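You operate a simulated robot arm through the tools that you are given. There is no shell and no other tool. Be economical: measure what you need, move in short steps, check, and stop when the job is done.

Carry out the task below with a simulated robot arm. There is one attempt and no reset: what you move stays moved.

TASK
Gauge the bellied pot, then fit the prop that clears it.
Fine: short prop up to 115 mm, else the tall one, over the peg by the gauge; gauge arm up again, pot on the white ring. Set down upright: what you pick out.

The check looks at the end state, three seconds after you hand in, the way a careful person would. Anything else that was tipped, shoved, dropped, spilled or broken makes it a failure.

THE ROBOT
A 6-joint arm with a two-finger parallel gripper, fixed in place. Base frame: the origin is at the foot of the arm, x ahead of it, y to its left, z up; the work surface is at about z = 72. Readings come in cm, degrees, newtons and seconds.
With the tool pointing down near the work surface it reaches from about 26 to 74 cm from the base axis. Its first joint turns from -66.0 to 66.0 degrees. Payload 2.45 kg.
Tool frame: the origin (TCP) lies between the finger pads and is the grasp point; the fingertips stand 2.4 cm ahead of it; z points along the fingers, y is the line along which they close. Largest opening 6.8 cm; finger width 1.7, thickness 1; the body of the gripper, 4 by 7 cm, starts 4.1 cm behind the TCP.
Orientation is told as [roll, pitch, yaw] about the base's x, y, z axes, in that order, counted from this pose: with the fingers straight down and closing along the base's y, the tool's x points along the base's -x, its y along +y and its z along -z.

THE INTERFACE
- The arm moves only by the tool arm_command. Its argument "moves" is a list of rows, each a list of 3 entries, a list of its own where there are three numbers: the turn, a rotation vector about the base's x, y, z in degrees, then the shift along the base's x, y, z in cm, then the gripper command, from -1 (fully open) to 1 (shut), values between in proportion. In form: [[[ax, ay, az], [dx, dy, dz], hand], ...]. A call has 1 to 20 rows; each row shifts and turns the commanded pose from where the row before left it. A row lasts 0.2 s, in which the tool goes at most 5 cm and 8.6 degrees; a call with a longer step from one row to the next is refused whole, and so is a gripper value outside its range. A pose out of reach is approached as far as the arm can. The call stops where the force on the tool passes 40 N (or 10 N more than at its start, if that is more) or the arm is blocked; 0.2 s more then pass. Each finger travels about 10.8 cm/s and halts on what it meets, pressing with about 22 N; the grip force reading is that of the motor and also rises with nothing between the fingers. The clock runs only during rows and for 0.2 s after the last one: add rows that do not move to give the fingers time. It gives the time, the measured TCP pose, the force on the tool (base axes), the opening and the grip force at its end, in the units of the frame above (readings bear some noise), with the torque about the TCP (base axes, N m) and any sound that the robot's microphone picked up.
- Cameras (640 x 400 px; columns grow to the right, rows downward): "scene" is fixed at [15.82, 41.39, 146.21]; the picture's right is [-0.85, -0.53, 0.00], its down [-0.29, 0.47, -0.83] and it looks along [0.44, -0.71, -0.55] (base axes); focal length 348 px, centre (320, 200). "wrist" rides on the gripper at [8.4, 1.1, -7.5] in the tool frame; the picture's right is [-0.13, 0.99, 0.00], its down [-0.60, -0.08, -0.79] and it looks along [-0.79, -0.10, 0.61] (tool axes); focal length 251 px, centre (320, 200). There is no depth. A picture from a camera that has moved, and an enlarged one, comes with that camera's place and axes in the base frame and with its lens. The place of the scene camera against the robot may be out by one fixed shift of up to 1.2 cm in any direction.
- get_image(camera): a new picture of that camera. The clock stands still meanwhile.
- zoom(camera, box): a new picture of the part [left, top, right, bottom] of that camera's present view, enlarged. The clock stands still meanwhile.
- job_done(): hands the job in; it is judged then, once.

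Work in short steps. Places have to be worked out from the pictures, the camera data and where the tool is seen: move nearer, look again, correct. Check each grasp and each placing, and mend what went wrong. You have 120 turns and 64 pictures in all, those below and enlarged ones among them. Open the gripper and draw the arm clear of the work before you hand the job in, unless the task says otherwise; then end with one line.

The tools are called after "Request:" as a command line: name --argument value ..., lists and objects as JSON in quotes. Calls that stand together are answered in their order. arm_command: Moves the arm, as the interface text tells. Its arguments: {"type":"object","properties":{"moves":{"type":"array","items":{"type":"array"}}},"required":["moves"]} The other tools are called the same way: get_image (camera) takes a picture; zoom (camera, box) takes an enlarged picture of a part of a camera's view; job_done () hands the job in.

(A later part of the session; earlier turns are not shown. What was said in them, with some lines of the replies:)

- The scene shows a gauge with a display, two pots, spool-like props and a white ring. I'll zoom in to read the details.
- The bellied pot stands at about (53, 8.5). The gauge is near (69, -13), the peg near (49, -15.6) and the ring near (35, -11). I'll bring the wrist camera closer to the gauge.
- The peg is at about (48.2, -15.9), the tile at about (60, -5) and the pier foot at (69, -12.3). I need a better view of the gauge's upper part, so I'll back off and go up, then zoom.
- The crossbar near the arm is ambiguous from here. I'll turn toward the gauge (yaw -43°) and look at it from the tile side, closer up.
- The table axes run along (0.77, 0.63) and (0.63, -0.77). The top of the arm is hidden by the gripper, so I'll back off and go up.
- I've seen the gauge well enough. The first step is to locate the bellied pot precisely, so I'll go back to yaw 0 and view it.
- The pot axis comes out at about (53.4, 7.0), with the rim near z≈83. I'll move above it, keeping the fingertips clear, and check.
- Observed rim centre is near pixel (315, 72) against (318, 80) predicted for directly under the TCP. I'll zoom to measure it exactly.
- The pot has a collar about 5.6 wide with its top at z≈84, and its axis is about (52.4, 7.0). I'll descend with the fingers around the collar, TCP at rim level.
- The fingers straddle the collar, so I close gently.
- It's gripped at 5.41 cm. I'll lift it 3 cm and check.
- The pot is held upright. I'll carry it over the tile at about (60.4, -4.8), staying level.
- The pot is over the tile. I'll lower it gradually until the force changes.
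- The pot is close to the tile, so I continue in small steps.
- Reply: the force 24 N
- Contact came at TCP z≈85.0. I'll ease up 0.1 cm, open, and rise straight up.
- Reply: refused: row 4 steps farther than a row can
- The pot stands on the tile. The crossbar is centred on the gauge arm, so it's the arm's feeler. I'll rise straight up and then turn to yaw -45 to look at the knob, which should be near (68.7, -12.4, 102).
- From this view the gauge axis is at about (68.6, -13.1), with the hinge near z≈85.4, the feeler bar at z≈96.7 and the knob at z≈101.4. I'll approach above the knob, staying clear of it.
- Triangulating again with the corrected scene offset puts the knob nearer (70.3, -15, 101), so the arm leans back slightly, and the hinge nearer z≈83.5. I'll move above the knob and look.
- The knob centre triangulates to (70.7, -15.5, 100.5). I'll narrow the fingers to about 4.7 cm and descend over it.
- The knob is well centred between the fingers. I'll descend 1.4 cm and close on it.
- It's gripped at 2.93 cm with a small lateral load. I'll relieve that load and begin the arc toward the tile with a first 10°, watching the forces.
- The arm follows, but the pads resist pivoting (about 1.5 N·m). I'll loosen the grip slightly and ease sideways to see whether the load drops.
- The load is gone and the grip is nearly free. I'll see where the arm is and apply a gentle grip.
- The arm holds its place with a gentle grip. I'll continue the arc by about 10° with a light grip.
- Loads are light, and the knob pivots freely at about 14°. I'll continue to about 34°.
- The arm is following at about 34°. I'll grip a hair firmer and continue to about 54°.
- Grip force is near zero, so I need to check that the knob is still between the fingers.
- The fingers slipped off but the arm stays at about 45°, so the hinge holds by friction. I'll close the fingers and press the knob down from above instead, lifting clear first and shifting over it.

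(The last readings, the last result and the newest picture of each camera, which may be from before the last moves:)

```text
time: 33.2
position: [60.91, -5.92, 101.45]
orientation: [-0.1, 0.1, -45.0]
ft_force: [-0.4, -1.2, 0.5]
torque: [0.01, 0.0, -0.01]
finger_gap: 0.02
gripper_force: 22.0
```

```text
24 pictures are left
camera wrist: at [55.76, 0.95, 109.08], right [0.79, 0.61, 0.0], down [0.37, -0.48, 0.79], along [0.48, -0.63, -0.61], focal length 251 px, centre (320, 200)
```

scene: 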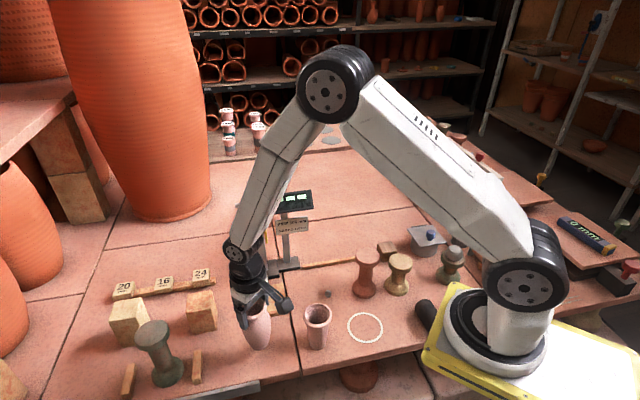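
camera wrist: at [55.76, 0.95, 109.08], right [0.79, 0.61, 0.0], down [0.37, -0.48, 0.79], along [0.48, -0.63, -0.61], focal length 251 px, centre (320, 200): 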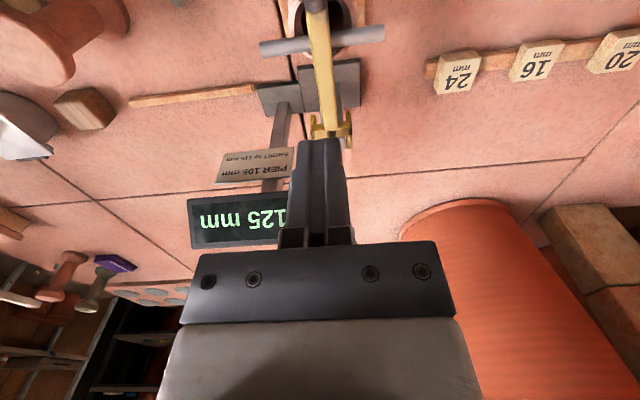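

The arm came down on the pot and the display shows a number. I'll back away a little for a clear look at it and the pot.

Request:
arm_command --moves '[[[0, 0, 0], [-2, 2, 2], 1], [[0, 0, 0], [-2, 2, 2], 1], [[0, 0, 0], [0, 0, 0], 1], [[0, 0, 0], [0, 0, 0], 1]]'

Request:
zoom --camera "scene" --box '[210, 170, 340, 320]'

Request:
zoom --camera "wrist" --box '[180, 0, 400, 240]'

```text
time: 34.2
position: [56.79, -1.95, 105.39]
orientation: [0.0, 0.0, -45.0]
ft_force: [0.5, -0.5, -0.8]
torque: [-0.03, 0.03, -0.01]
finger_gap: 0.01
gripper_force: 22.4
```

```text
2.67 times, centred on (275, 245) of scene
camera zoom: at [15.82, 41.39, 146.21], right [-0.85, -0.53, 0.0], down [-0.29, 0.47, -0.83], along [0.44, -0.71, -0.55], focal length 927 px, centre (440, 80)
```

zoom: 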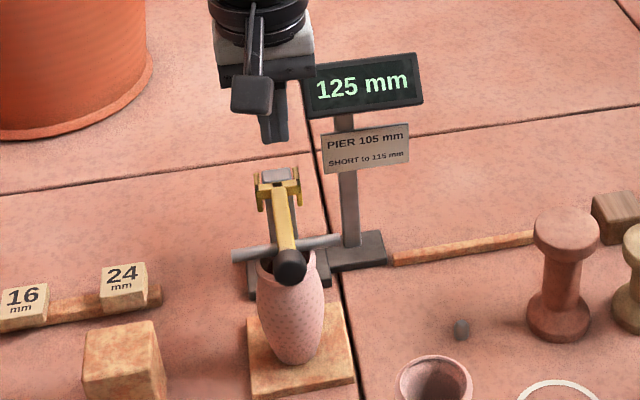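

```text
1.67 times, centred on (290, 120) of wrist
camera zoom: at [51.67, 4.97, 112.86], right [0.79, 0.61, 0.0], down [0.37, -0.48, 0.79], along [0.48, -0.63, -0.61], focal length 419 px, centre (370, 333)
```

zoom: 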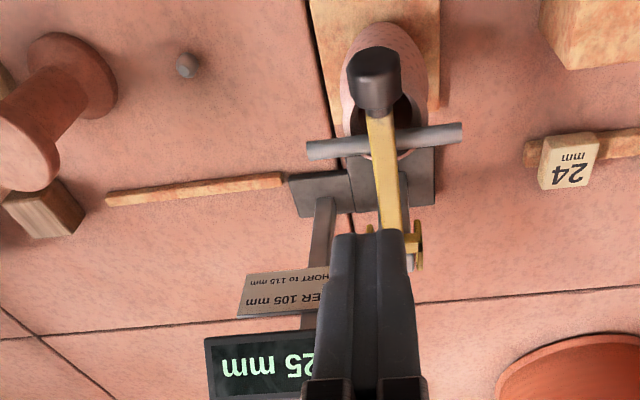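

The display reads 125 mm and the pot stands upright. To raise the arm, I'll grip the knob with the tool tilted in line with the gauge arm (about 72°) and swing both together about the hinge at about (69.4, -14.2, 83.3). First I tilt the tool at a safe place.

Request:
arm_command --moves '[[[-5.64, -5.66, 0], [-0.75, 0.78, 0], 0], [[-5.64, -5.66, 0], [-0.75, 0.78, 0], -0.35], [[-5.64, -5.66, 0], [-0.75, 0.78, 0], -0.35], [[-5.64, -5.66, 0], [-0.75, 0.78, 0], -0.35], [[-5.64, -5.66, 0], [-0.75, 0.78, 0], -0.35], [[-5.64, -5.66, 0], [-0.75, 0.78, 0], -0.35], [[-5.64, -5.66, 0], [-0.75, 0.78, 0], -0.35], [[-5.64, -5.66, 0], [-0.75, 0.78, 0], -0.35], [[-5.64, -5.66, 0], [-0.75, 0.78, 0], -0.35], [[0, 0, 0], [0, 0, 0], -0.35], [[0, 0, 0], [0, 0, 0], -0.35]]'

Request:
get_image --camera "wrist"

```text
time: 36.6
position: [50.16, 4.97, 105.35]
orientation: [0.3, -72.0, -45.2]
ft_force: [0.5, 0.4, -0.1]
torque: [-0.02, 0.0, 0.0]
finger_gap: 4.59
gripper_force: 0.1
```

```text
21 pictures are left
camera wrist: at [44.04, 12.81, 99.79], right [0.73, 0.67, 0.12], down [-0.46, 0.34, 0.82], along [0.51, -0.65, 0.56], focal length 251 px, centre (320, 200)
```

wrist: 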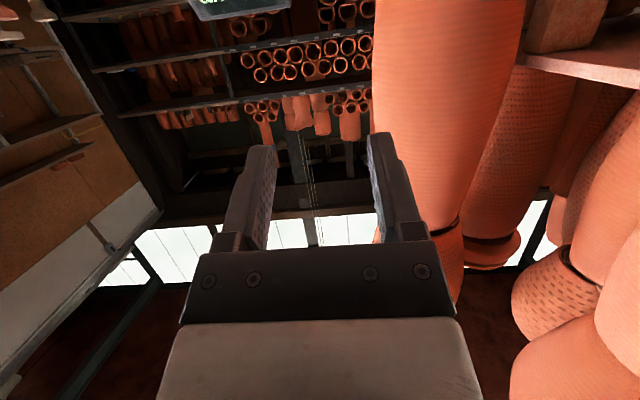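

The pose is reached. I'll descend to knob height while still back from it, then look.

Request:
arm_command --moves '[[[0, 0, 0], [0.3, -0.3, -4], -0.35], [[0, 0, 0], [0.5, -0.5, -4], -0.35], [[0, 0, 0], [0.5, -0.5, -4], -0.35], [[0, 0, 0], [0.5, -0.5, -2.8], -0.35], [[0, 0, 0], [0, 0, 0], -0.35], [[0, 0, 0], [0, 0, 0], -0.35]]'

Request:
get_image --camera "wrist"

Request:
zoom --camera "scene" --box '[200, 180, 340, 330]'

```text
time: 38.0
position: [53.92, 4.34, 91.87]
orientation: [-0.8, -71.8, -44.3]
ft_force: [0.6, -0.6, 0.0]
torque: [0.0, 0.0, 0.0]
finger_gap: 4.62
gripper_force: 0.0
out of reach, approached as far as the arm can: row 3, 4
```

```text
20 pictures are left
camera wrist: at [47.87, 12.14, 86.23], right [0.73, 0.67, 0.12], down [-0.45, 0.35, 0.82], along [0.51, -0.65, 0.56], focal length 251 px, centre (320, 200)
```

wrist: 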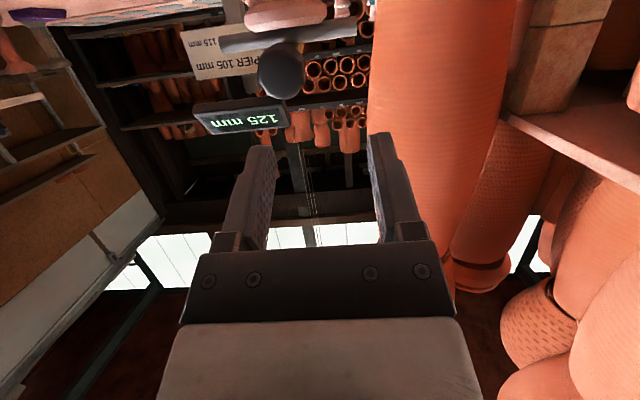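

```text
2.67 times, centred on (270, 255) of scene
camera zoom: at [15.82, 41.39, 146.21], right [-0.85, -0.53, 0.0], down [-0.29, 0.47, -0.83], along [0.44, -0.71, -0.55], focal length 927 px, centre (453, 53)
```

zoom: 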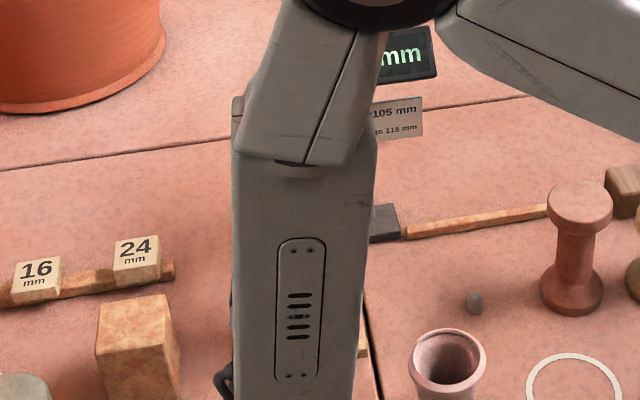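

The knob ray confirms (57.7, -2.5, 88.2). The pose was slightly out of reach, but further forward is better, so I'll go to 5 cm in front of the knob.

Request:
arm_command --moves '[[[0, 0, 0], [1.1, -1.05, -0.3], -0.35], [[0, 0, 0], [1.1, -1.05, -0.45], -0.35], [[0, 0, 0], [0, 0, 0], -0.35], [[0, 0, 0], [0, 0, 0], -0.35]]'

```text
time: 39.0
position: [56.13, 2.04, 91.09]
orientation: [0.3, -72.0, -45.2]
ft_force: [-0.2, -0.4, 0.1]
torque: [0.0, 0.0, 0.01]
finger_gap: 4.57
gripper_force: 0.1
```

The commanded pose was taken over from the reached one. I need to shift 2.1 cm sideways and 1.3 cm down, backing off slightly.

Request:
arm_command --moves '[[[0, 0, 0], [-0.6, 0.6, 0], -0.35], [[0, 0, 0], [-0.75, -0.75, -0.6], -0.35], [[0, 0, 0], [-0.75, -0.75, -0.6], -0.35], [[0, 0, 0], [0, 0, 0], -0.35], [[0, 0, 0], [0, 0, 0], -0.35]]'

Request:
get_image --camera "wrist"

```text
time: 40.2
position: [55.67, 2.02, 91.0]
orientation: [-0.9, -71.8, -44.1]
ft_force: [1.0, 0.1, 0.0]
torque: [0.02, 0.0, 0.01]
finger_gap: 4.59
gripper_force: 0.0
out of reach, approached as far as the arm can: row 2, 3
```

```text
18 pictures are left
camera wrist: at [49.53, 9.84, 85.39], right [0.73, 0.67, 0.12], down [-0.45, 0.35, 0.82], along [0.51, -0.65, 0.56], focal length 251 px, centre (320, 200)
```

wrist: 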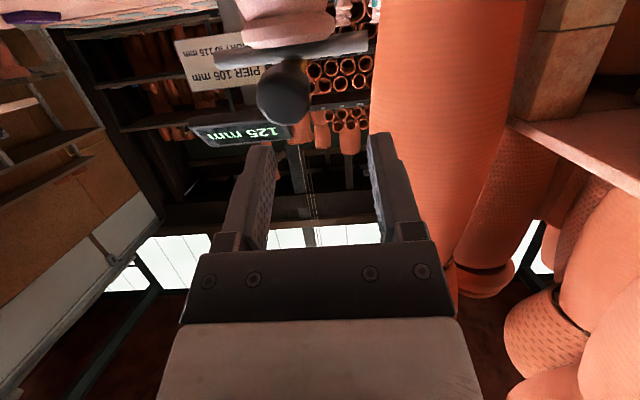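

The wrist limit blocks that tilt here, so I'll use a smaller tilt of about 48° and let the knob pivot slightly in the pads.

Request:
arm_command --moves '[[[5.64, 5.66, 0], [-0.2, 0.2, 0.5], -0.35], [[5.64, 5.66, 0], [0, 0, 0.5], -0.35], [[5.64, 5.66, 0], [0, 0, 0], -0.35], [[0, 0, 0], [-0.2, -1, -0.2], -0.35], [[0, 0, 0], [-0.2, -1, -0.35], -0.35], [[0, 0, 0], [0, 0, 0], -0.35], [[0, 0, 0], [0, 0, 0], -0.35]]'

Request:
get_image --camera "wrist"

```text
time: 41.8
position: [54.83, 0.4, 91.48]
orientation: [0.1, -47.9, -45.1]
ft_force: [0.0, 0.1, 0.4]
torque: [-0.03, -0.02, 0.02]
finger_gap: 4.59
gripper_force: 0.2
```

```text
17 pictures are left
camera wrist: at [47.7, 9.13, 90.28], right [0.76, 0.64, 0.1], down [-0.19, 0.07, 0.98], along [0.62, -0.76, 0.18], focal length 251 px, centre (320, 200)
```

wrist: 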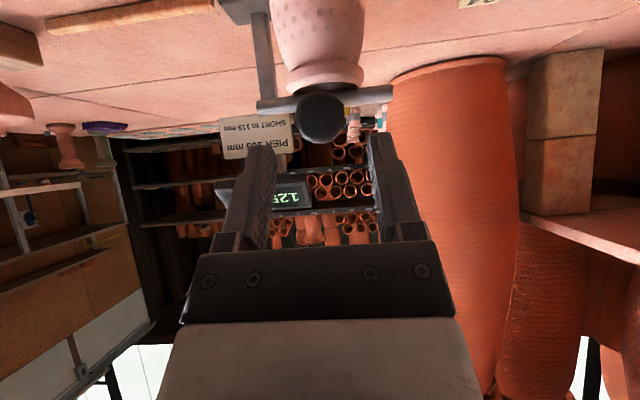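

The knob is centred ahead and the pose is reachable. I'll advance 4.3 cm along the fingers and close.

Request:
arm_command --moves '[[[0, 0, 0], [0.85, -0.85, -1.0], -0.35], [[0, 0, 0], [0.85, -0.8, -1.0], -0.35], [[0, 0, 0], [0.6, -0.55, -0.8], -0.35], [[0, 0, 0], [0, 0, 0], 0], [[0, 0, 0], [0, 0, 0], 0.2], [[0, 0, 0], [0, 0, 0], 0.27], [[0, 0, 0], [0, 0, 0], 0.27]]'

Request:
get_image --camera "wrist"

```text
time: 43.4
position: [57.14, -1.8, 88.57]
orientation: [0.1, -47.9, -45.1]
ft_force: [-4.1, -9.0, -1.1]
torque: [0.01, 0.06, -0.06]
finger_gap: 3.21
gripper_force: 4.9
```

```text
16 pictures are left
camera wrist: at [50.03, 6.98, 87.44], right [0.76, 0.64, 0.1], down [-0.19, 0.07, 0.98], along [0.62, -0.77, 0.18], focal length 251 px, centre (320, 200)
```

wrist: 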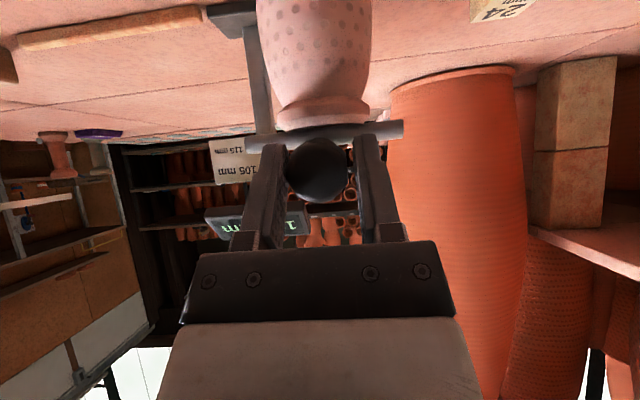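

The left finger touches first. I'll shift 0.2 cm to that side and firm up the grip.

Request:
arm_command --moves '[[[0, 0, 0], [-0.14, -0.14, 0], 0.27], [[0, 0, 0], [0, 0, 0], 0.27], [[0, 0, 0], [0, 0, 0], 0.27]]'

```text
time: 44.2
position: [57.13, -2.06, 88.42]
orientation: [0.2, -48.0, -44.9]
ft_force: [-4.2, 0.2, 4.1]
torque: [0.0, -0.04, -0.01]
finger_gap: 2.92
gripper_force: 43.4
```

The knob is firmly gripped at 2.92. I'll swing up rigidly about the hinge, with the first 18° as a check.

Request:
arm_command --moves '[[[4.23, 4.25, 0], [0.45, -0.45, 1.78], 0.27], [[4.23, 4.25, 0], [0.57, -0.57, 1.7], 0.27], [[4.23, 4.25, 0], [0.7, -0.7, 1.61], 0.27], [[0, 0, 0], [0, 0, 0], 0.27]]'

```text
time: 45.2
position: [58.93, -3.66, 93.73]
orientation: [0.1, -29.9, -45.1]
ft_force: [-17.2, 22.4, 13.5]
torque: [0.48, 0.28, -0.04]
finger_gap: 2.91
gripper_force: 43.2
```

The force is purely radial, so my arc is slightly too tight. I'll move outward 0.3 cm and check.

Request:
arm_command --moves '[[[0, 0, 0], [-0.17, 0.17, 0.17], 0.25], [[0, 0, 0], [0, 0, 0], 0.25]]'

```text
time: 45.8
position: [58.85, -3.83, 93.87]
orientation: [0.2, -30.1, -45.1]
ft_force: [30.9, -4.8, -21.1]
torque: [0.42, 0.25, 0.13]
finger_gap: 2.93
gripper_force: 43.2
```

That's very stiff and now slightly past neutral. I'll move halfway back and loosen the grip slightly so it can slip.

Request:
arm_command --moves '[[[0, 0, 0], [0.08, -0.08, -0.06], 0.22], [[0, 0, 0], [0, 0, 0], 0.22]]'

```text
time: 46.4
position: [58.86, -3.83, 93.79]
orientation: [0.1, -30.3, -44.9]
ft_force: [20.1, -5.2, -2.0]
torque: [-0.82, -0.97, 0.08]
finger_gap: 2.91
gripper_force: 43.2
```

The loads are moderate, so I continue with another 18°.

Request:
arm_command --moves '[[[2.1, 2.1, 0], [0.41, -0.41, 0.76], 0.2], [[2.1, 2.1, 0], [0.43, -0.43, 0.73], 0.2], [[2.1, 2.1, 0], [0.46, -0.46, 0.7], 0.2], [[2.1, 2.1, 0], [0.48, -0.48, 0.66], 0.2], [[0, 0, 0], [0, 0, 0], 0.2]]'

```text
time: 47.6
position: [60.53, -5.36, 96.63]
orientation: [-0.2, -17.9, -45.0]
ft_force: [-10.7, 16.5, 9.7]
torque: [0.87, 0.79, 0.05]
finger_gap: 2.91
gripper_force: 43.3
```

The swing is good so far, with the arm at about 43°. I continue 12° more on a slightly larger radius.

Request:
arm_command --moves '[[[2.1, 2.1, 0], [0.48, -0.48, 0.69], 0.2], [[2.1, 2.1, 0], [0.51, -0.51, 0.65], 0.2], [[2.1, 2.1, 0], [0.53, -0.53, 0.61], 0.2], [[2.1, 2.1, 0], [0.55, -0.55, 0.56], 0.2], [[0, 0, 0], [0, 0, 0], 0.2]]'

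```text
time: 48.8
position: [62.8, -7.6, 98.96]
orientation: [0.1, -6.1, -45.1]
ft_force: [5.8, 6.4, -9.9]
torque: [0.75, 0.55, 0.02]
finger_gap: 2.9
gripper_force: 43.2
```

That's almost vertical for the tool, with the arm at about 30°. I'll loosen slightly and continue 12° more.

Request:
arm_command --moves '[[[1.06, 1.06, 0], [0.57, -0.57, 0.56], 0.17], [[1.06, 1.06, 0], [0.59, -0.59, 0.49], 0.17], [[1.06, 1.06, 0], [0.61, -0.61, 0.42], 0.17], [[1.06, 1.06, 0], [0.63, -0.63, 0.34], 0.17], [[0, 0, 0], [0, 0, 0], 0.17]]'

Request:
get_image --camera "wrist"

```text
time: 50.0
position: [65.31, -10.08, 101.28]
orientation: [0.3, -0.7, -45.0]
ft_force: [2.1, 2.8, 1.4]
torque: [0.02, -0.09, -0.01]
finger_gap: 3.08
gripper_force: 1.8
```

```text
15 pictures are left
camera wrist: at [59.96, -3.23, 108.75], right [0.79, 0.61, 0.01], down [0.36, -0.48, 0.8], along [0.49, -0.63, -0.6], focal length 251 px, centre (320, 200)
```

wrist: 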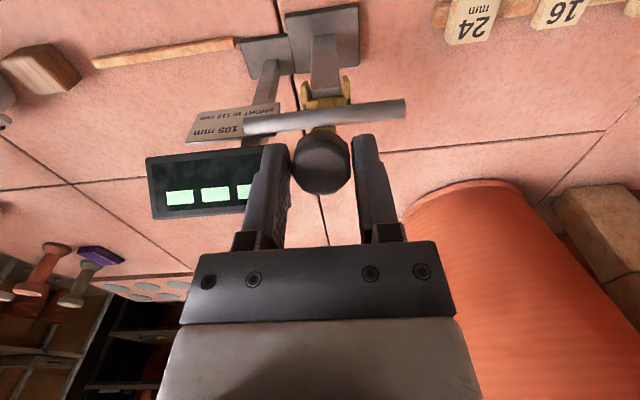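

The knob is held and the arm is at about 18°. I'll regrip a bit firmer and move 10° closer to upright.

Request:
arm_command --moves '[[[0, 0, 0], [0, 0, 0], 0.22], [[0, 0, 0], [0.57, -0.57, 0.12], 0.22], [[0, 0, 0], [0.57, -0.57, 0.1], 0.22], [[0, 0, 0], [0.57, -0.57, 0.06], 0.22], [[0, 0, 0], [0.57, -0.57, 0.03], 0.22], [[0, 0, 0], [0, 0, 0], 0.22]]'

```text
time: 51.4
position: [67.26, -12.26, 101.22]
orientation: [0.0, -0.2, -45.0]
ft_force: [2.5, 5.0, 2.0]
torque: [0.12, -0.04, 0.01]
finger_gap: 3.08
gripper_force: 2.4
```

That's light and steady. I'll continue to the rest position.

Request:
arm_command --moves '[[[0, 0, 0], [0.55, -0.55, 0.06], 0.24], [[0, 0, 0], [0.55, -0.55, 0.04], 0.24], [[0, 0, 0], [0.55, -0.55, 0.02], 0.24], [[0, 0, 0], [0.55, -0.55, 0], 0.24], [[0, 0, 0], [0.55, -0.55, -0.02], 0.24], [[0, 0, 0], [0.5, -0.5, -0.04], 0.24], [[0, 0, 0], [0, 0, 0], 0.24]]'

Request:
zoom --camera "scene" --box '[210, 140, 330, 310]'

```text
time: 53.0
position: [70.39, -15.52, 101.17]
orientation: [0.1, -0.2, -45.0]
ft_force: [5.2, 6.2, -0.1]
torque: [0.14, 0.0, -0.01]
finger_gap: 3.23
gripper_force: 3.6
```

```text
2.35 times, centred on (270, 225) of scene
camera zoom: at [15.84, 41.41, 146.21], right [-0.85, -0.53, 0.0], down [-0.29, 0.47, -0.83], along [0.44, -0.71, -0.55], focal length 818 px, centre (438, 141)
```

zoom: 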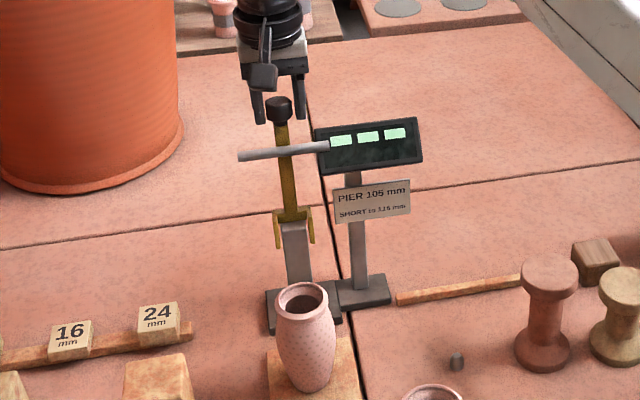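

The arm is upright again and the pot is undisturbed. I'll nudge it 0.2 cm to its stop, open, and rise.

Request:
arm_command --moves '[[[0, 0, 0], [0.2, -0.2, 0], 0.24], [[0, 0, 0], [0, 0, 0], 0.1], [[0, 0, 0], [0, 0, 0], -0.4], [[0, 0, 0], [0, 0, 0], -0.4], [[0, 0, 0], [0, 0, 1.5], -0.4], [[0, 0, 0], [0, 0, 3], -0.4], [[0, 0, 0], [-2, 2, 2], -0.4], [[0, 0, 0], [-2.5, 2.5, 0], -0.4], [[0, 0, 0], [0, 0, 0], -0.4]]'

Request:
get_image --camera "wrist"

```text
time: 55.0
position: [66.03, -10.84, 107.85]
orientation: [0.0, -0.2, -45.0]
ft_force: [0.3, 0.2, 0.7]
torque: [-0.01, -0.03, 0.02]
finger_gap: 4.76
gripper_force: 0.0
```

```text
13 pictures are left
camera wrist: at [60.89, -3.93, 115.32], right [0.79, 0.61, 0.0], down [0.37, -0.48, 0.8], along [0.49, -0.63, -0.61], focal length 251 px, centre (320, 200)
```

wrist: 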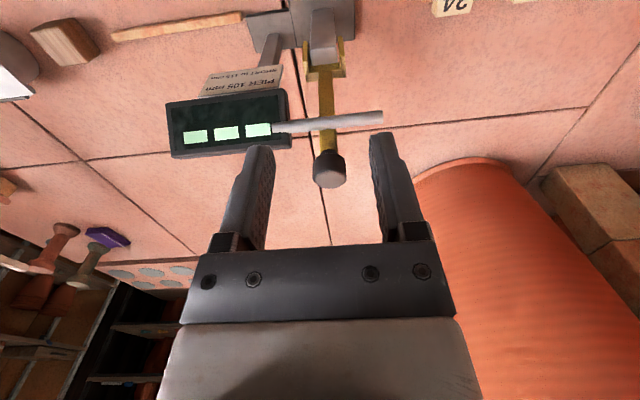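

The gauge arm stands up by itself. To know whether 125 mm counts from the tile or the table, I'll measure the pot directly by touching its rim symmetrically with both fingertips (gap about 4.75). First I go above it.

Request:
arm_command --moves '[[[0, 0, 7.5], [-1.4, 1.5, -0.5], -0.4], [[0, 0, 7.5], [-1.4, 1.5, -1], -0.4], [[0, 0, 7.5], [-1.4, 1.5, -2.5], -0.4], [[0, 0, 7.5], [-1.38, 1.47, -3.5], -0.4], [[0, 0, 7.5], [0, 0, -3], -0.4], [[0, 0, 7.5], [0, 0, -3], -0.4], [[0, 0, 0], [0, 0, -3], -0.4], [[0, 0, 0], [0, 0, 0], -0.4], [[0, 0, 0], [0, 0, 0], -0.4]]'

Request:
get_image --camera "wrist"

```text
time: 57.0
position: [60.55, -5.19, 91.14]
orientation: [0.0, -0.2, 0.0]
ft_force: [0.2, -1.5, -0.7]
torque: [-0.04, -0.02, -0.01]
finger_gap: 4.76
gripper_force: 0.0
```

```text
12 pictures are left
camera wrist: at [52.09, -3.89, 98.67], right [0.13, 0.99, 0.0], down [0.6, -0.08, 0.8], along [0.79, -0.1, -0.61], focal length 251 px, centre (320, 200)
```

wrist: 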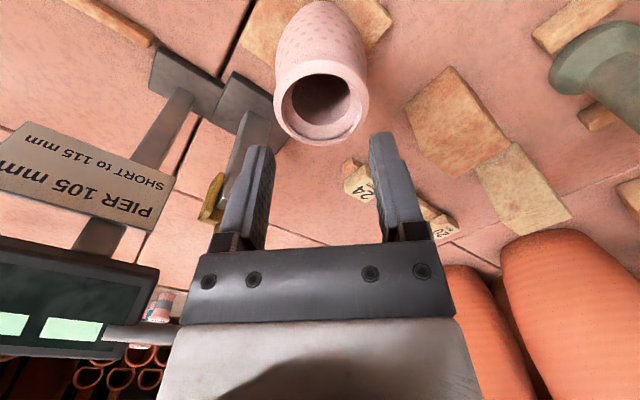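

The pot is almost centred beneath. I'll correct by +0.3 in y and -0.2 in x, then descend in small steps to touch.

Request:
arm_command --moves '[[[0, 0, 0], [-0.2, 0.3, -0.8], -0.4], [[0, 0, 0], [0, 0, -0.8], -0.4], [[0, 0, 0], [0, 0, -0.4], -0.4], [[0, 0, 0], [0, 0, 0], -0.4]]'

Request:
arm_command --moves '[[[0, 0, 0], [0, 0, -0.25], -0.4], [[0, 0, 0], [0, 0, 0], -0.4]]'

Request:
arm_command --moves '[[[0, 0, 0], [0, 0, -0.25], -0.4], [[0, 0, 0], [0, 0, 0], -0.4]]'

Request:
arm_command --moves '[[[0, 0, 0], [0, 0, -0.25], -0.4], [[0, 0, 0], [0, 0, 0], -0.4]]'

```text
time: 58.0
position: [60.28, -4.91, 89.22]
orientation: [0.0, -0.2, 0.0]
ft_force: [0.0, -0.1, 0.3]
torque: [-0.03, -0.01, 0.02]
finger_gap: 4.78
gripper_force: 0.0
```

```text
time: 58.6
position: [60.39, -4.94, 89.03]
orientation: [0.0, -0.2, 0.0]
ft_force: [0.3, -0.1, 0.1]
torque: [0.03, 0.02, 0.0]
finger_gap: 4.76
gripper_force: 0.1
```

```text
time: 59.2
position: [60.45, -4.75, 88.81]
orientation: [0.0, -0.2, 0.0]
ft_force: [-0.3, -0.1, -0.3]
torque: [0.01, -0.01, 0.01]
finger_gap: 4.76
gripper_force: 0.0
```

```text
time: 59.8
position: [60.4, -4.87, 88.53]
orientation: [0.0, -0.2, 0.0]
ft_force: [0.1, 0.2, -0.5]
torque: [-0.01, 0.02, 0.05]
finger_gap: 4.77
gripper_force: 0.0
```

No contact yet, with the tips at z≈86.1. I continue in 0.25 cm steps.

Request:
arm_command --moves '[[[0, 0, 0], [0, 0, -0.25], -0.4], [[0, 0, 0], [0, 0, 0], -0.4]]'

Request:
arm_command --moves '[[[0, 0, 0], [0, 0, -0.2], -0.4], [[0, 0, 0], [0, 0, 0], -0.4]]'

Request:
arm_command --moves '[[[0, 0, 0], [0, 0, -0.2], -0.4], [[0, 0, 0], [0, 0, 0], -0.4]]'

```text
time: 60.4
position: [60.43, -4.84, 88.29]
orientation: [0.0, -0.2, 0.0]
ft_force: [0.2, -0.3, -0.4]
torque: [0.01, -0.01, -0.01]
finger_gap: 4.77
gripper_force: 0.0
```

```text
time: 61.0
position: [60.39, -4.87, 88.05]
orientation: [0.0, -0.1, 0.0]
ft_force: [-0.2, -0.3, 0.6]
torque: [-0.03, -0.02, -0.01]
finger_gap: 4.75
gripper_force: 0.0
```

```text
time: 61.6
position: [60.39, -4.89, 88.0]
orientation: [0.0, -0.4, 0.0]
ft_force: [-3.6, -2.2, 21.4]
torque: [-0.58, 0.2, -0.08]
finger_gap: 4.87
gripper_force: 0.6
```

The rim is at z≈85.6, about 12.4 cm above the tile, so 125 mm is the pot's real height and it needs the tall prop. I'll lift off, open fully, and regrasp the pot by the collar.

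Request:
arm_command --moves '[[[0, 0, 0], [0, 0, 0.8], -0.4], [[0, 0, 0], [0, 0, 0.2], -1], [[0, 0, 0], [0, 0, 0], -1], [[0, 0, 0], [0, 0, -1], -1], [[0, 0, 0], [0, 0, -1.5], -1], [[0, 0, 0], [0, 0, -1.3], -1], [[0, 0, 0], [0, 0, 0], -1]]'

Request:
arm_command --moves '[[[0, 0, 0], [0, 0, 0], 0], [[0, 0, 0], [0, 0, 0], 1], [[0, 0, 0], [0, 0, 0], 1]]'

```text
time: 63.2
position: [60.36, -4.77, 85.09]
orientation: [0.0, -0.1, 0.0]
ft_force: [0.3, 0.0, -0.3]
torque: [0.01, 0.02, 0.0]
finger_gap: 6.83
gripper_force: 0.0
```

```text
time: 64.0
position: [60.58, -4.82, 85.0]
orientation: [0.1, -0.2, 0.0]
ft_force: [-0.2, -0.6, 1.6]
torque: [-0.01, -0.05, -0.01]
finger_gap: 5.36
gripper_force: 21.6
```

The pot is gripped at 5.36. I'll lift it high enough to clear everything and carry it over the white ring at about (35.2, -12.7).

Request:
arm_command --moves '[[[0, 0, 0], [0, 0, 1.5], 1], [[0, 0, 0], [0, 0, 3], 1], [[0, 0, 0], [0, 0, 4], 1], [[0, 0, 0], [-1, -0.3, 4], 1], [[0, 0, 0], [-3.4, -1, 0.5], 1], [[0, 0, 0], [-3.5, -1.1, 0], 1], [[0, 0, 0], [-3.5, -1.1, 0], 1], [[0, 0, 0], [-3.5, -1.1, 0], 1], [[0, 0, 0], [-3.5, -1.1, 0], 1], [[0, 0, 0], [-3.5, -1.1, 0], 1], [[0, 0, 0], [-3.4, -1.2, 0], 1], [[0, 0, 0], [0, 0, 0], 1], [[0, 0, 0], [0, 0, 0], 1]]'

Request:
get_image --camera "wrist"

```text
time: 66.8
position: [34.86, -13.01, 98.05]
orientation: [0.0, -0.1, 0.0]
ft_force: [0.2, 0.0, -1.8]
torque: [0.01, 0.03, 0.02]
finger_gap: 5.38
gripper_force: 22.6
```

```text
11 pictures are left
camera wrist: at [26.44, -11.85, 105.58], right [0.13, 0.99, 0.0], down [0.6, -0.08, 0.8], along [0.79, -0.1, -0.61], focal length 251 px, centre (320, 200)
```

wrist: 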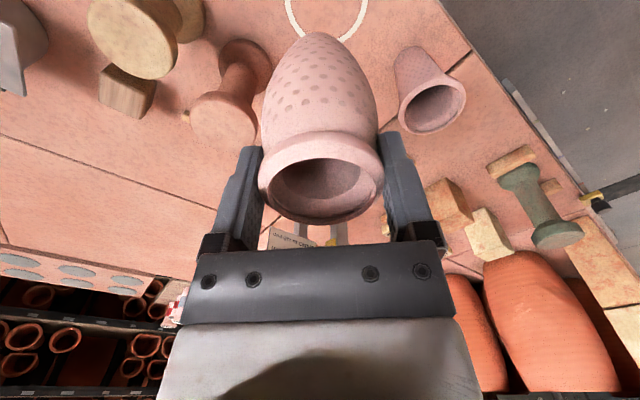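

The ring centre is at about (34.8, -12.4). I'll correct y and lower the pot, with fine steps near the table.

Request:
arm_command --moves '[[[0, 0, 0], [0, 0.6, 0], 1], [[0, 0, 0], [0, 0, -3.5], 1], [[0, 0, 0], [0, 0, -3.5], 1], [[0, 0, 0], [0, 0, -3.5], 1], [[0, 0, 0], [0, 0, -2], 1], [[0, 0, 0], [0, 0, -0.8], 1], [[0, 0, 0], [0, 0, 0], 1]]'

Request:
zoom --camera "scene" --box '[290, 220, 480, 350]'

```text
time: 68.4
position: [34.93, -12.34, 84.92]
orientation: [-0.2, -0.1, -0.1]
ft_force: [-0.4, -0.4, -2.0]
torque: [-0.01, -0.01, 0.0]
finger_gap: 5.37
gripper_force: 21.7
```

```text
3.08 times, centred on (385, 285) of scene
camera zoom: at [15.82, 41.39, 146.21], right [-0.85, -0.53, 0.0], down [-0.29, 0.47, -0.83], along [0.44, -0.71, -0.55], focal length 1070 px, centre (120, -62)
```

zoom: 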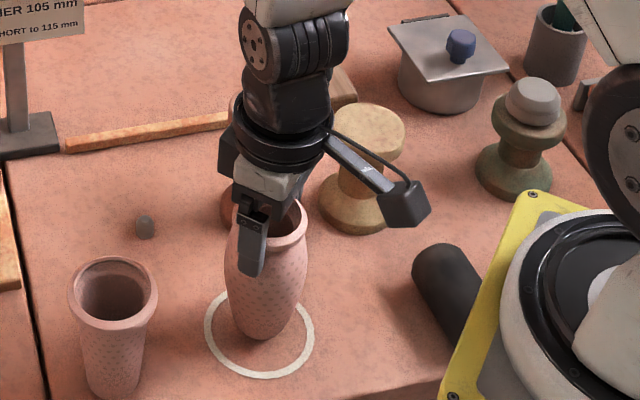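

The pot is nearly centred on the ring. A small shift, then the final lowering.

Request:
arm_command --moves '[[[0, 0, 0], [0.1, -0.2, -0.5], 1], [[0, 0, 0], [0, 0, -0.3], 1], [[0, 0, 0], [0, 0, 0], 1]]'

Request:
arm_command --moves '[[[0, 0, 0], [0, 0, -0.2], 1], [[0, 0, 0], [0, 0, 0], 1]]'

Request:
arm_command --moves '[[[0, 0, 0], [0, 0, -0.15], 1], [[0, 0, 0], [0, 0, 0], 1]]'

```text
time: 69.2
position: [35.25, -12.54, 84.05]
orientation: [0.0, -0.2, -0.1]
ft_force: [0.6, -0.3, -2.1]
torque: [-0.01, 0.02, 0.0]
finger_gap: 5.39
gripper_force: 22.5
```

```text
time: 69.8
position: [35.18, -12.49, 83.89]
orientation: [0.0, -0.3, 0.1]
ft_force: [-3.3, -5.4, 23.3]
torque: [-0.18, 0.25, -0.01]
finger_gap: 5.45
gripper_force: 22.8
```

```text
time: 70.4
position: [35.29, -12.51, 83.65]
orientation: [0.0, -0.3, 0.1]
ft_force: [-1.9, -5.1, 23.1]
torque: [-0.19, 0.0, -0.03]
finger_gap: 5.47
gripper_force: 22.2
```

The pot is on the table at the ring. I'll ease up slightly, release, rise straight up and check.

Request:
arm_command --moves '[[[0, 0, 0], [0, 0, 0.25], 1], [[0, 0, 0], [0, 0, 0], 0.2], [[0, 0, 0], [0, 0, 0], -0.6], [[0, 0, 0], [0, 0, 0], -1], [[0, 0, 0], [0, 0, 0.8], -1], [[0, 0, 0], [0, 0, 3], -1], [[0, 0, 0], [0, 0, 4], -1], [[0, 0, 0], [0, 0, 4], -1], [[0, 0, 0], [0, 0, 4], -1], [[0, 0, 0], [2, 4, 0], -1], [[0, 0, 0], [2.5, 4, 0], -1], [[0, 0, 0], [2.5, 4, 0], -1], [[0, 0, 0], [2.5, 4, 0], -1], [[0, 0, 0], [2.5, 4, 0], -1], [[0, 0, 0], [2.5, 4, 0], -1], [[0, 0, 0], [2.5, 4, 0], -1], [[0, 0, 0], [2.5, 4, 0], -1], [[0, 0, 0], [2.5, 1.5, 0], -1], [[0, 0, 0], [2.5, 0, 0], -1], [[0, 0, 0], [0, 0, 0], -1]]'

Request:
get_image --camera "wrist"

Request:
get_image --camera "scene"

```text
time: 74.6
position: [59.73, 20.98, 99.86]
orientation: [0.0, -0.1, -0.1]
ft_force: [0.2, 0.6, 0.3]
torque: [-0.03, 0.01, -0.01]
finger_gap: 6.81
gripper_force: 0.0
```

```text
9 pictures are left
camera wrist: at [51.35, 22.26, 107.36], right [0.13, 0.99, 0.0], down [0.6, -0.08, 0.8], along [0.79, -0.1, -0.61], focal length 251 px, centre (320, 200)
```

wrist: 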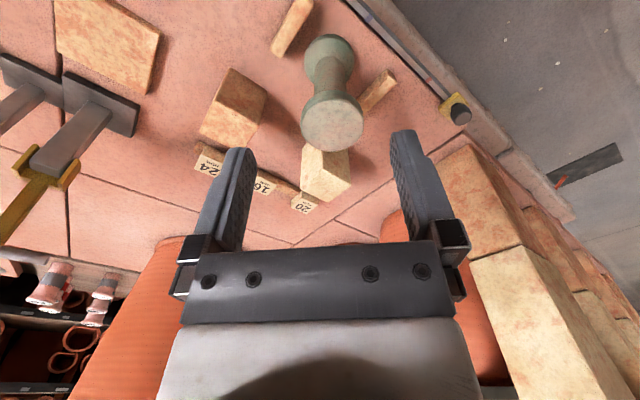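

```text
8 pictures are left
```

scene: 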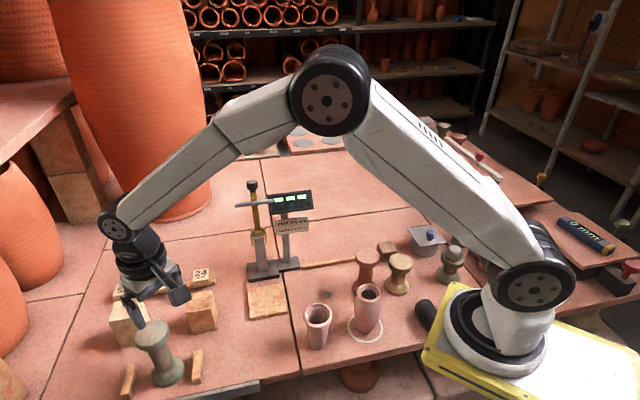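

The pot stands on the ring. The green prop is at about (66.0, 21.5), with its disc top near z≈86.5 and a disc about 6 cm across, so at roughly 14 cm it's the tall one. I'll move above it.

Request:
arm_command --moves '[[[0, 0, 0], [3.1, 0.25, -2], -1], [[0, 0, 0], [3.1, 0.3, -2.5], -1], [[0, 0, 0], [0, 0, -2.4], -1], [[0, 0, 0], [0, 0, 0], -1], [[0, 0, 0], [0, 0, 0], -1]]'

Request:
get_image --camera "wrist"

```text
time: 75.8
position: [65.9, 21.43, 92.63]
orientation: [0.0, -0.3, 0.0]
ft_force: [0.6, -0.3, -0.3]
torque: [-0.02, 0.0, -0.04]
finger_gap: 6.82
gripper_force: 0.1
```

```text
7 pictures are left
camera wrist: at [57.53, 22.68, 100.16], right [0.13, 0.99, 0.0], down [0.6, -0.08, 0.8], along [0.79, -0.1, -0.61], focal length 251 px, centre (320, 200)
```

wrist: 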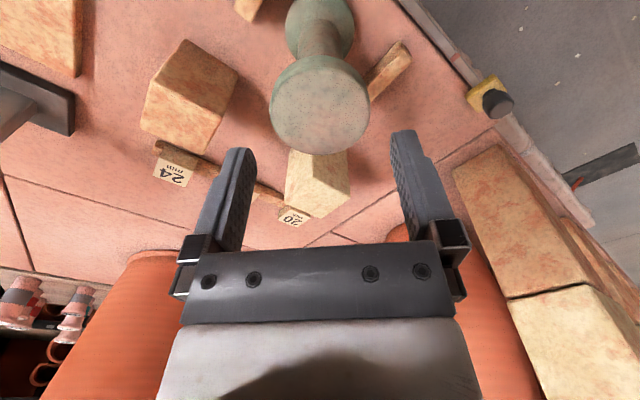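

The disc centre is at about (66.0, 21.6) and 6 cm wide, so I'm nearly centred. I'll adjust 0.12 cm and descend with the fingers around the disc.

Request:
arm_command --moves '[[[0, 0, 0], [0.1, 0.13, -1.5], -1], [[0, 0, 0], [0, 0, -1.5], -1], [[0, 0, 0], [0, 0, -1.2], -1], [[0, 0, 0], [0, 0, -1.2], -1], [[0, 0, 0], [0, 0, -1], -1], [[0, 0, 0], [0, 0, 0], -1]]'

Request:
arm_command --moves '[[[0, 0, 0], [0, 0, 0], 0], [[0, 0, 0], [0, 0, 0], 1], [[0, 0, 0], [0, 0, 0], 1]]'

```text
time: 77.2
position: [65.98, 21.72, 86.45]
orientation: [0.0, -0.2, 0.0]
ft_force: [-0.4, 0.3, -0.3]
torque: [-0.01, -0.01, -0.03]
finger_gap: 6.79
gripper_force: 0.0
```

```text
time: 78.0
position: [65.94, 21.74, 86.37]
orientation: [0.1, -0.2, 0.0]
ft_force: [0.3, 0.4, 0.7]
torque: [0.04, -0.08, -0.01]
finger_gap: 6.07
gripper_force: 21.6
```

Gripped at 6.07 cm. I'll lift it straight up and read the weight.

Request:
arm_command --moves '[[[0, 0, 0], [0, 0, 0.6], 1], [[0, 0, 0], [0, 0, 1.4], 1], [[0, 0, 0], [0, 0, 3], 1], [[0, 0, 0], [0, 0, 4], 1], [[0, 0, 0], [0, 0, 5], 1], [[0, 0, 0], [0, 0, 0], 1], [[0, 0, 0], [0, 0, 0], 1]]'

Request:
zoom --camera "scene" --box '[80, 220, 240, 400]'

```text
time: 79.6
position: [65.97, 21.75, 100.21]
orientation: [0.0, -0.2, 0.0]
ft_force: [0.6, -0.2, -2.9]
torque: [0.0, 0.05, -0.02]
finger_gap: 6.08
gripper_force: 21.7
```

```text
2.22 times, centred on (160, 310) of scene
camera zoom: at [15.83, 41.39, 146.21], right [-0.85, -0.53, 0.0], down [-0.29, 0.47, -0.83], along [0.44, -0.71, -0.55], focal length 773 px, centre (676, -44)
```

zoom: 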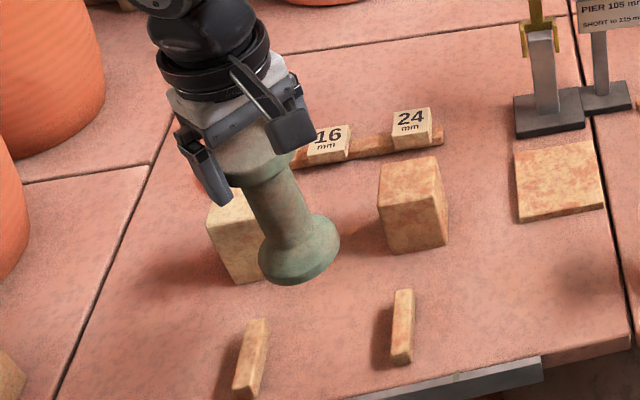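

It's held upright. I'll carry it high to a hover beside the peg, near (47, -9.5), where one wrist picture shows both the peg and the prop's base.

Request:
arm_command --moves '[[[0, 0, 0], [-1.5, -2.5, 0], 1], [[0, 0, 0], [-2.3, -3.8, 0], 1], [[0, 0, 0], [-2.3, -3.8, 0], 1], [[0, 0, 0], [-2.3, -3.8, 0], 1], [[0, 0, 0], [-2.3, -3.8, 0], 1], [[0, 0, 0], [-2.3, -3.8, 0], 1], [[0, 0, 0], [-2.3, -3.8, 0], 1], [[0, 0, 0], [-2.3, -3.8, 0], 1], [[0, 0, 0], [-1.4, -2.1, 0], 1], [[0, 0, 0], [0, 0, 0], 1], [[0, 0, 0], [0, 0, 0], 1]]'

Request:
get_image --camera "wrist"

```text
time: 82.0
position: [46.85, -9.27, 100.41]
orientation: [0.0, -0.3, 0.0]
ft_force: [-1.6, 1.2, -3.2]
torque: [0.02, 0.05, -0.01]
finger_gap: 6.05
gripper_force: 22.2
```

```text
5 pictures are left
camera wrist: at [38.51, -8.05, 107.81], right [0.13, 0.99, 0.0], down [0.6, -0.08, 0.8], along [0.79, -0.1, -0.61], focal length 251 px, centre (320, 200)
```

wrist: 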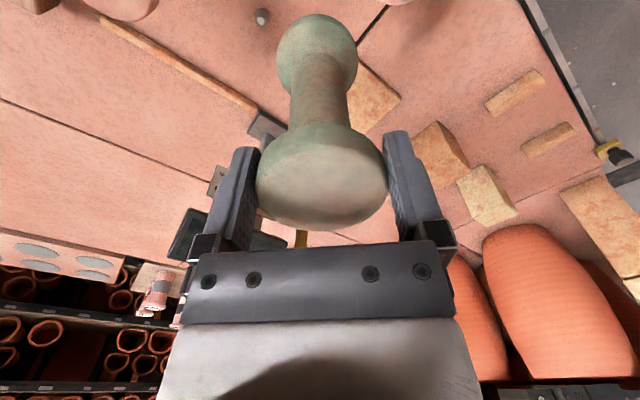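

The peg is at (47.95, -16.0), and the prop axis appears to be at the TCP. I'll move over the peg and lower to just above it.

Request:
arm_command --moves '[[[0, 0, 0], [0.35, -2.2, 0], 1], [[0, 0, 0], [0.35, -2.3, 0], 1], [[0, 0, 0], [0.35, -2.2, 0], 1], [[0, 0, 0], [0, 0, -3], 1], [[0, 0, 0], [0, 0, -3.5], 1], [[0, 0, 0], [0, 0, -3], 1], [[0, 0, 0], [0, 0, -1.5], 1], [[0, 0, 0], [0, 0, 0], 1], [[0, 0, 0], [0, 0, 0], 1]]'

Request:
zoom --camera "scene" --box '[270, 200, 390, 320]'

```text
time: 84.0
position: [48.02, -16.31, 89.62]
orientation: [0.0, -0.2, -0.1]
ft_force: [0.3, 0.4, -3.3]
torque: [-0.01, 0.01, 0.0]
finger_gap: 6.07
gripper_force: 22.1
```

```text
3.33 times, centred on (330, 260) of scene
camera zoom: at [15.82, 41.39, 146.21], right [-0.85, -0.53, 0.0], down [-0.29, 0.47, -0.83], along [0.44, -0.71, -0.55], focal length 1159 px, centre (287, 0)
```

zoom: 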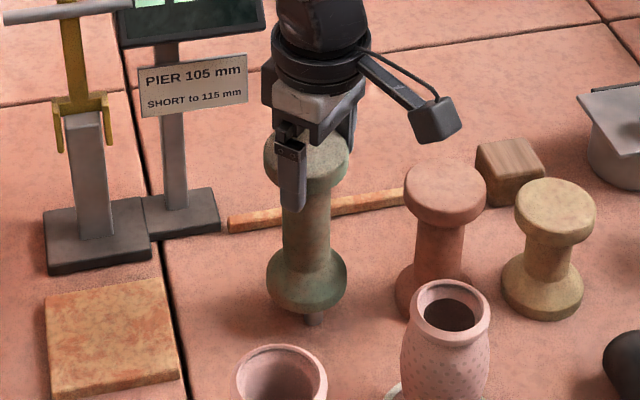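

The peg is visible under the base. Relative to it the prop base sits about 0.6 cm too far left and about 0.9 cm too far back in the picture. I'll shift by (-0.85, +0.45) and look again.

Request:
arm_command --moves '[[[0, 0, 0], [-0.45, 0.25, 0], 1], [[0, 0, 0], [-0.4, 0.2, 0], 1], [[0, 0, 0], [0, 0, 0], 1], [[0, 0, 0], [0, 0, 0], 1]]'

Request:
zoom --camera "scene" --box '[295, 235, 355, 305]'

```text
time: 85.0
position: [47.27, -15.8, 89.4]
orientation: [0.0, -0.1, 0.0]
ft_force: [-1.0, -0.2, -2.2]
torque: [0.03, 0.03, -0.03]
finger_gap: 6.07
gripper_force: 21.9
```

```text
5.71 times, centred on (325, 270) of scene
camera zoom: at [15.82, 41.39, 146.21], right [-0.85, -0.53, 0.0], down [-0.29, 0.47, -0.83], along [0.44, -0.71, -0.55], focal length 1987 px, centre (291, -200)
```

zoom: 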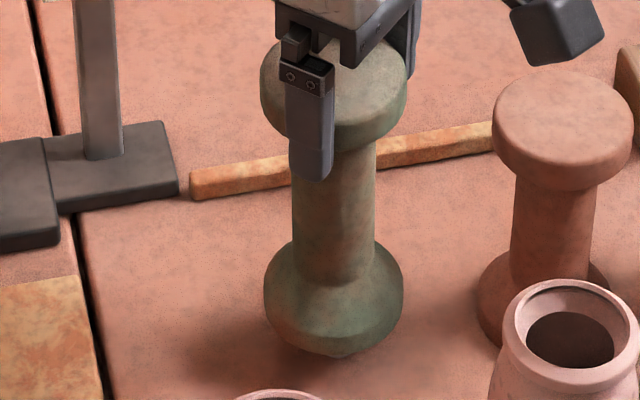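

The base is now aligned to within about 0.2 cm. I'll make a small shift and lower carefully, watching the force.

Request:
arm_command --moves '[[[0, 0, 0], [-0.13, -0.08, -0.4], 1], [[0, 0, 0], [0, 0, -0.4], 1], [[0, 0, 0], [0, 0, -0.3], 1], [[0, 0, 0], [0, 0, 0], 1]]'

Request:
arm_command --moves '[[[0, 0, 0], [0, 0, -0.2], 1], [[0, 0, 0], [0, 0, 0], 1]]'

Request:
arm_command --moves '[[[0, 0, 0], [0, 0, -0.2], 1], [[0, 0, 0], [0, 0, 0], 1]]'

```text
time: 86.0
position: [47.24, -15.81, 88.34]
orientation: [0.0, -0.2, -0.1]
ft_force: [0.3, 0.5, -3.7]
torque: [0.06, 0.04, 0.0]
finger_gap: 6.05
gripper_force: 21.7
```

```text
time: 86.6
position: [47.12, -15.72, 88.12]
orientation: [0.0, -0.2, 0.0]
ft_force: [-0.3, 0.1, -2.3]
torque: [0.0, 0.0, -0.03]
finger_gap: 6.08
gripper_force: 21.9
```

```text
time: 87.2
position: [47.14, -15.74, 87.94]
orientation: [0.0, -0.1, 0.0]
ft_force: [0.5, -0.3, -3.2]
torque: [-0.03, -0.01, -0.01]
finger_gap: 6.05
gripper_force: 22.4
```

No contact yet, so I continue in small steps.

Request:
arm_command --moves '[[[0, 0, 0], [0, 0, -0.2], 1], [[0, 0, 0], [0, 0, 0], 1]]'

Request:
arm_command --moves '[[[0, 0, 0], [0, 0, -0.2], 1], [[0, 0, 0], [0, 0, 0], 1]]'

Request:
arm_command --moves '[[[0, 0, 0], [0, 0, -0.2], 1], [[0, 0, 0], [0, 0, 0], 1]]'

```text
time: 87.8
position: [47.14, -15.7, 87.74]
orientation: [0.0, -0.3, 0.0]
ft_force: [0.0, 0.6, -2.4]
torque: [-0.02, -0.01, 0.01]
finger_gap: 6.07
gripper_force: 22.2
```

```text
time: 88.4
position: [47.14, -15.97, 87.38]
orientation: [0.1, -0.2, 0.0]
ft_force: [1.1, 0.4, -2.9]
torque: [-0.02, 0.02, 0.0]
finger_gap: 6.06
gripper_force: 22.2
```

```text
time: 89.0
position: [47.07, -15.74, 87.26]
orientation: [0.1, -0.2, -0.1]
ft_force: [-0.3, 0.3, -3.4]
torque: [-0.02, 0.03, 0.02]
finger_gap: 6.06
gripper_force: 22.3
```

Bottom is at about z 72.9 with no contact, so it's probably entering the hole. I continue.

Request:
arm_command --moves '[[[0, 0, 0], [0, 0, -0.25], 1], [[0, 0, 0], [0, 0, 0], 1]]'

Request:
arm_command --moves '[[[0, 0, 0], [0, 0, -0.25], 1], [[0, 0, 0], [0, 0, 0], 1]]'

Request:
arm_command --moves '[[[0, 0, 0], [0, 0, -0.2], 1], [[0, 0, 0], [0, 0, 0], 1]]'

```text
time: 89.6
position: [47.06, -15.74, 87.14]
orientation: [0.0, -0.3, 0.0]
ft_force: [1.0, 0.5, -2.6]
torque: [0.02, 0.04, 0.0]
finger_gap: 6.05
gripper_force: 22.1
```

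```text
time: 90.2
position: [47.14, -15.9, 86.91]
orientation: [0.0, -0.2, 0.0]
ft_force: [0.2, -0.2, -3.6]
torque: [0.05, 0.02, 0.0]
finger_gap: 6.06
gripper_force: 22.1
```

```text
time: 90.8
position: [47.02, -15.76, 86.72]
orientation: [0.0, -0.1, 0.0]
ft_force: [1.0, 0.2, -1.8]
torque: [-0.01, 0.04, -0.02]
finger_gap: 6.05
gripper_force: 21.9
```

Request:
arm_command --moves '[[[0, 0, 0], [0, 0, -0.2], 1], [[0, 0, 0], [0, 0, 0], 1]]'

Request:
arm_command --moves '[[[0, 0, 0], [0, 0, -0.15], 1], [[0, 0, 0], [0, 0, 0], 1]]'

```text
time: 91.6
position: [47.11, -16.11, 86.43]
orientation: [-0.1, -0.3, -0.4]
ft_force: [-3.4, -15.6, -5.4]
torque: [-0.05, 0.16, -0.24]
finger_gap: 6.04
gripper_force: 21.8
stopped in row 2: the force on the tool passed its limit at 42 N (the readings are from after the stop); the commanded pose is now the measured one
```

```text
time: 92.2
position: [46.95, -16.15, 86.29]
orientation: [0.0, -0.4, -0.4]
ft_force: [-10.5, -17.3, 14.6]
torque: [-0.12, -0.02, -0.44]
finger_gap: 6.04
gripper_force: 21.7
```

The prop bottom reached table level, so it's seated over the peg, with some sideways load. I'll relax that load before releasing.

Request:
arm_command --moves '[[[0, 0, 0], [-0.06, -0.1, 0.1], 1], [[0, 0, 0], [0, 0, 0], 1]]'

Request:
zoom --camera "scene" --box '[295, 235, 355, 305]'

```text
time: 92.8
position: [47.03, -16.18, 86.28]
orientation: [-0.1, -0.4, -0.3]
ft_force: [1.3, -18.4, -8.6]
torque: [0.08, -0.45, -0.39]
finger_gap: 6.06
gripper_force: 22.3
```

```text
5.71 times, centred on (325, 270) of scene
camera zoom: at [15.84, 41.34, 146.23], right [-0.85, -0.53, 0.0], down [-0.29, 0.47, -0.83], along [0.44, -0.71, -0.55], focal length 1987 px, centre (291, -200)
```

zoom: 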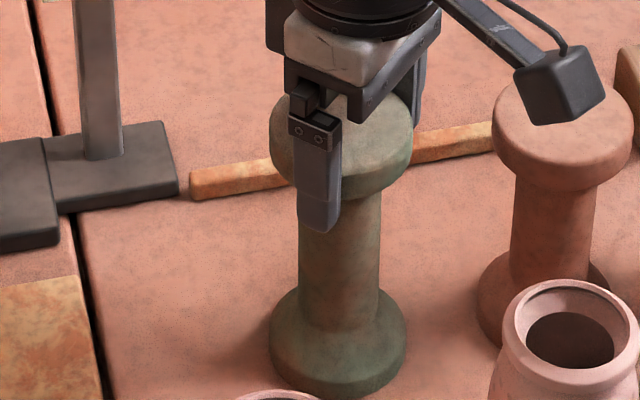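

It looks seated and upright, but there's still about 18 N sideways in y. I'll shift a little more toward -y to relieve it.

Request:
arm_command --moves '[[[0, 0, 0], [0, -0.12, -0.05], 1], [[0, 0, 0], [0, 0, 0], 1]]'

Request:
arm_command --moves '[[[0, 0, 0], [0, -0.08, -0.05], 1], [[0, 0, 0], [0, 0, 0], 1]]'

```text
time: 93.4
position: [46.91, -16.28, 86.34]
orientation: [0.0, -0.3, -0.2]
ft_force: [9.6, 0.4, -1.9]
torque: [0.3, -0.3, -0.19]
finger_gap: 6.04
gripper_force: 22.2
```

```text
time: 94.0
position: [46.88, -16.22, 86.28]
orientation: [0.0, -0.3, -0.1]
ft_force: [12.5, 11.4, 2.5]
torque: [0.18, -0.16, -0.09]
finger_gap: 6.04
gripper_force: 21.9
```

The load has been balanced and slightly overshot. I'll make a small correction, then open slowly.

Request:
arm_command --moves '[[[0, 0, 0], [0.08, 0.07, 0], 1], [[0, 0, 0], [0, 0, 0], 1]]'

Request:
arm_command --moves '[[[0, 0, 0], [0, 0, 0], 0.05], [[0, 0, 0], [0, 0, 0], -0.7], [[0, 0, 0], [0, 0, 0], -0.85], [[0, 0, 0], [0, 0, 0], -1], [[0, 0, 0], [0, 0, 0], -1]]'

```text
time: 94.6
position: [46.95, -16.18, 86.27]
orientation: [0.0, -0.2, -0.4]
ft_force: [4.3, 12.6, 15.3]
torque: [0.03, -0.06, -0.03]
finger_gap: 6.06
gripper_force: 22.2
```

```text
time: 95.8
position: [46.94, -16.25, 86.36]
orientation: [0.0, -0.3, -0.2]
ft_force: [0.6, -1.0, 0.2]
torque: [-0.01, 0.02, 0.01]
finger_gap: 6.81
gripper_force: 0.1
```

Released with zero force. I'll rise straight up and draw the arm clear.

Request:
arm_command --moves '[[[0, 0, 0], [0, 0, 0.8], -1], [[0, 0, 0], [0, 0, 1.5], -1], [[0, 0, 0], [0, 0, 3], -1], [[0, 0, 0], [0, 0, 4], -1], [[0, 0, 0], [0, 0, 4], -1], [[0, 0, 0], [0, 0, 4], -1], [[0, 0, 0], [0, 0, 4], -1], [[0, 0, 0], [0, 0, 4], -1], [[0, 0, 0], [-3, -3, 2], -1], [[0, 0, 0], [-3, -3, 0], -1], [[0, 0, 0], [0, -4, 0], -1], [[0, 0, 0], [0, 0, 0], -1]]'

Request:
get_image --camera "scene"

```text
time: 98.4
position: [41.16, -26.09, 113.66]
orientation: [-0.1, -0.3, -0.3]
ft_force: [0.0, 1.2, -0.2]
torque: [0.0, 0.08, 0.0]
finger_gap: 6.79
gripper_force: 0.0
```

```text
1 pictures are left
```

scene: 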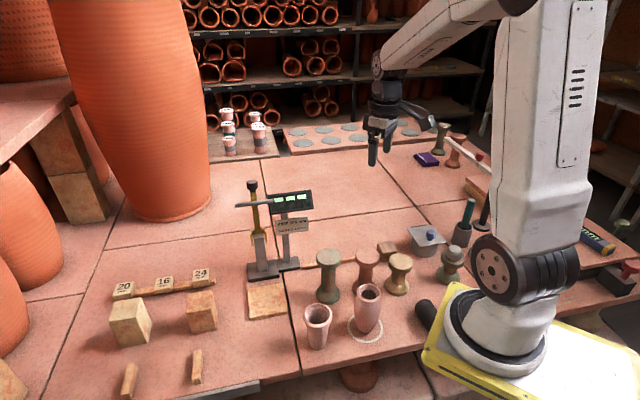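

The tall green prop stands over the peg, the pot is on the white ring, and the gauge arm is up. Nothing else has moved and the arm is clear, so I hand in.

Request:
job_done

```text
The job is handed in.
```

The bellied pot gauged at 125 mm, over the 115 mm limit, so I fitted the tall green prop upright over the peg; the gauge arm is up again and the pot stands on the white ring.
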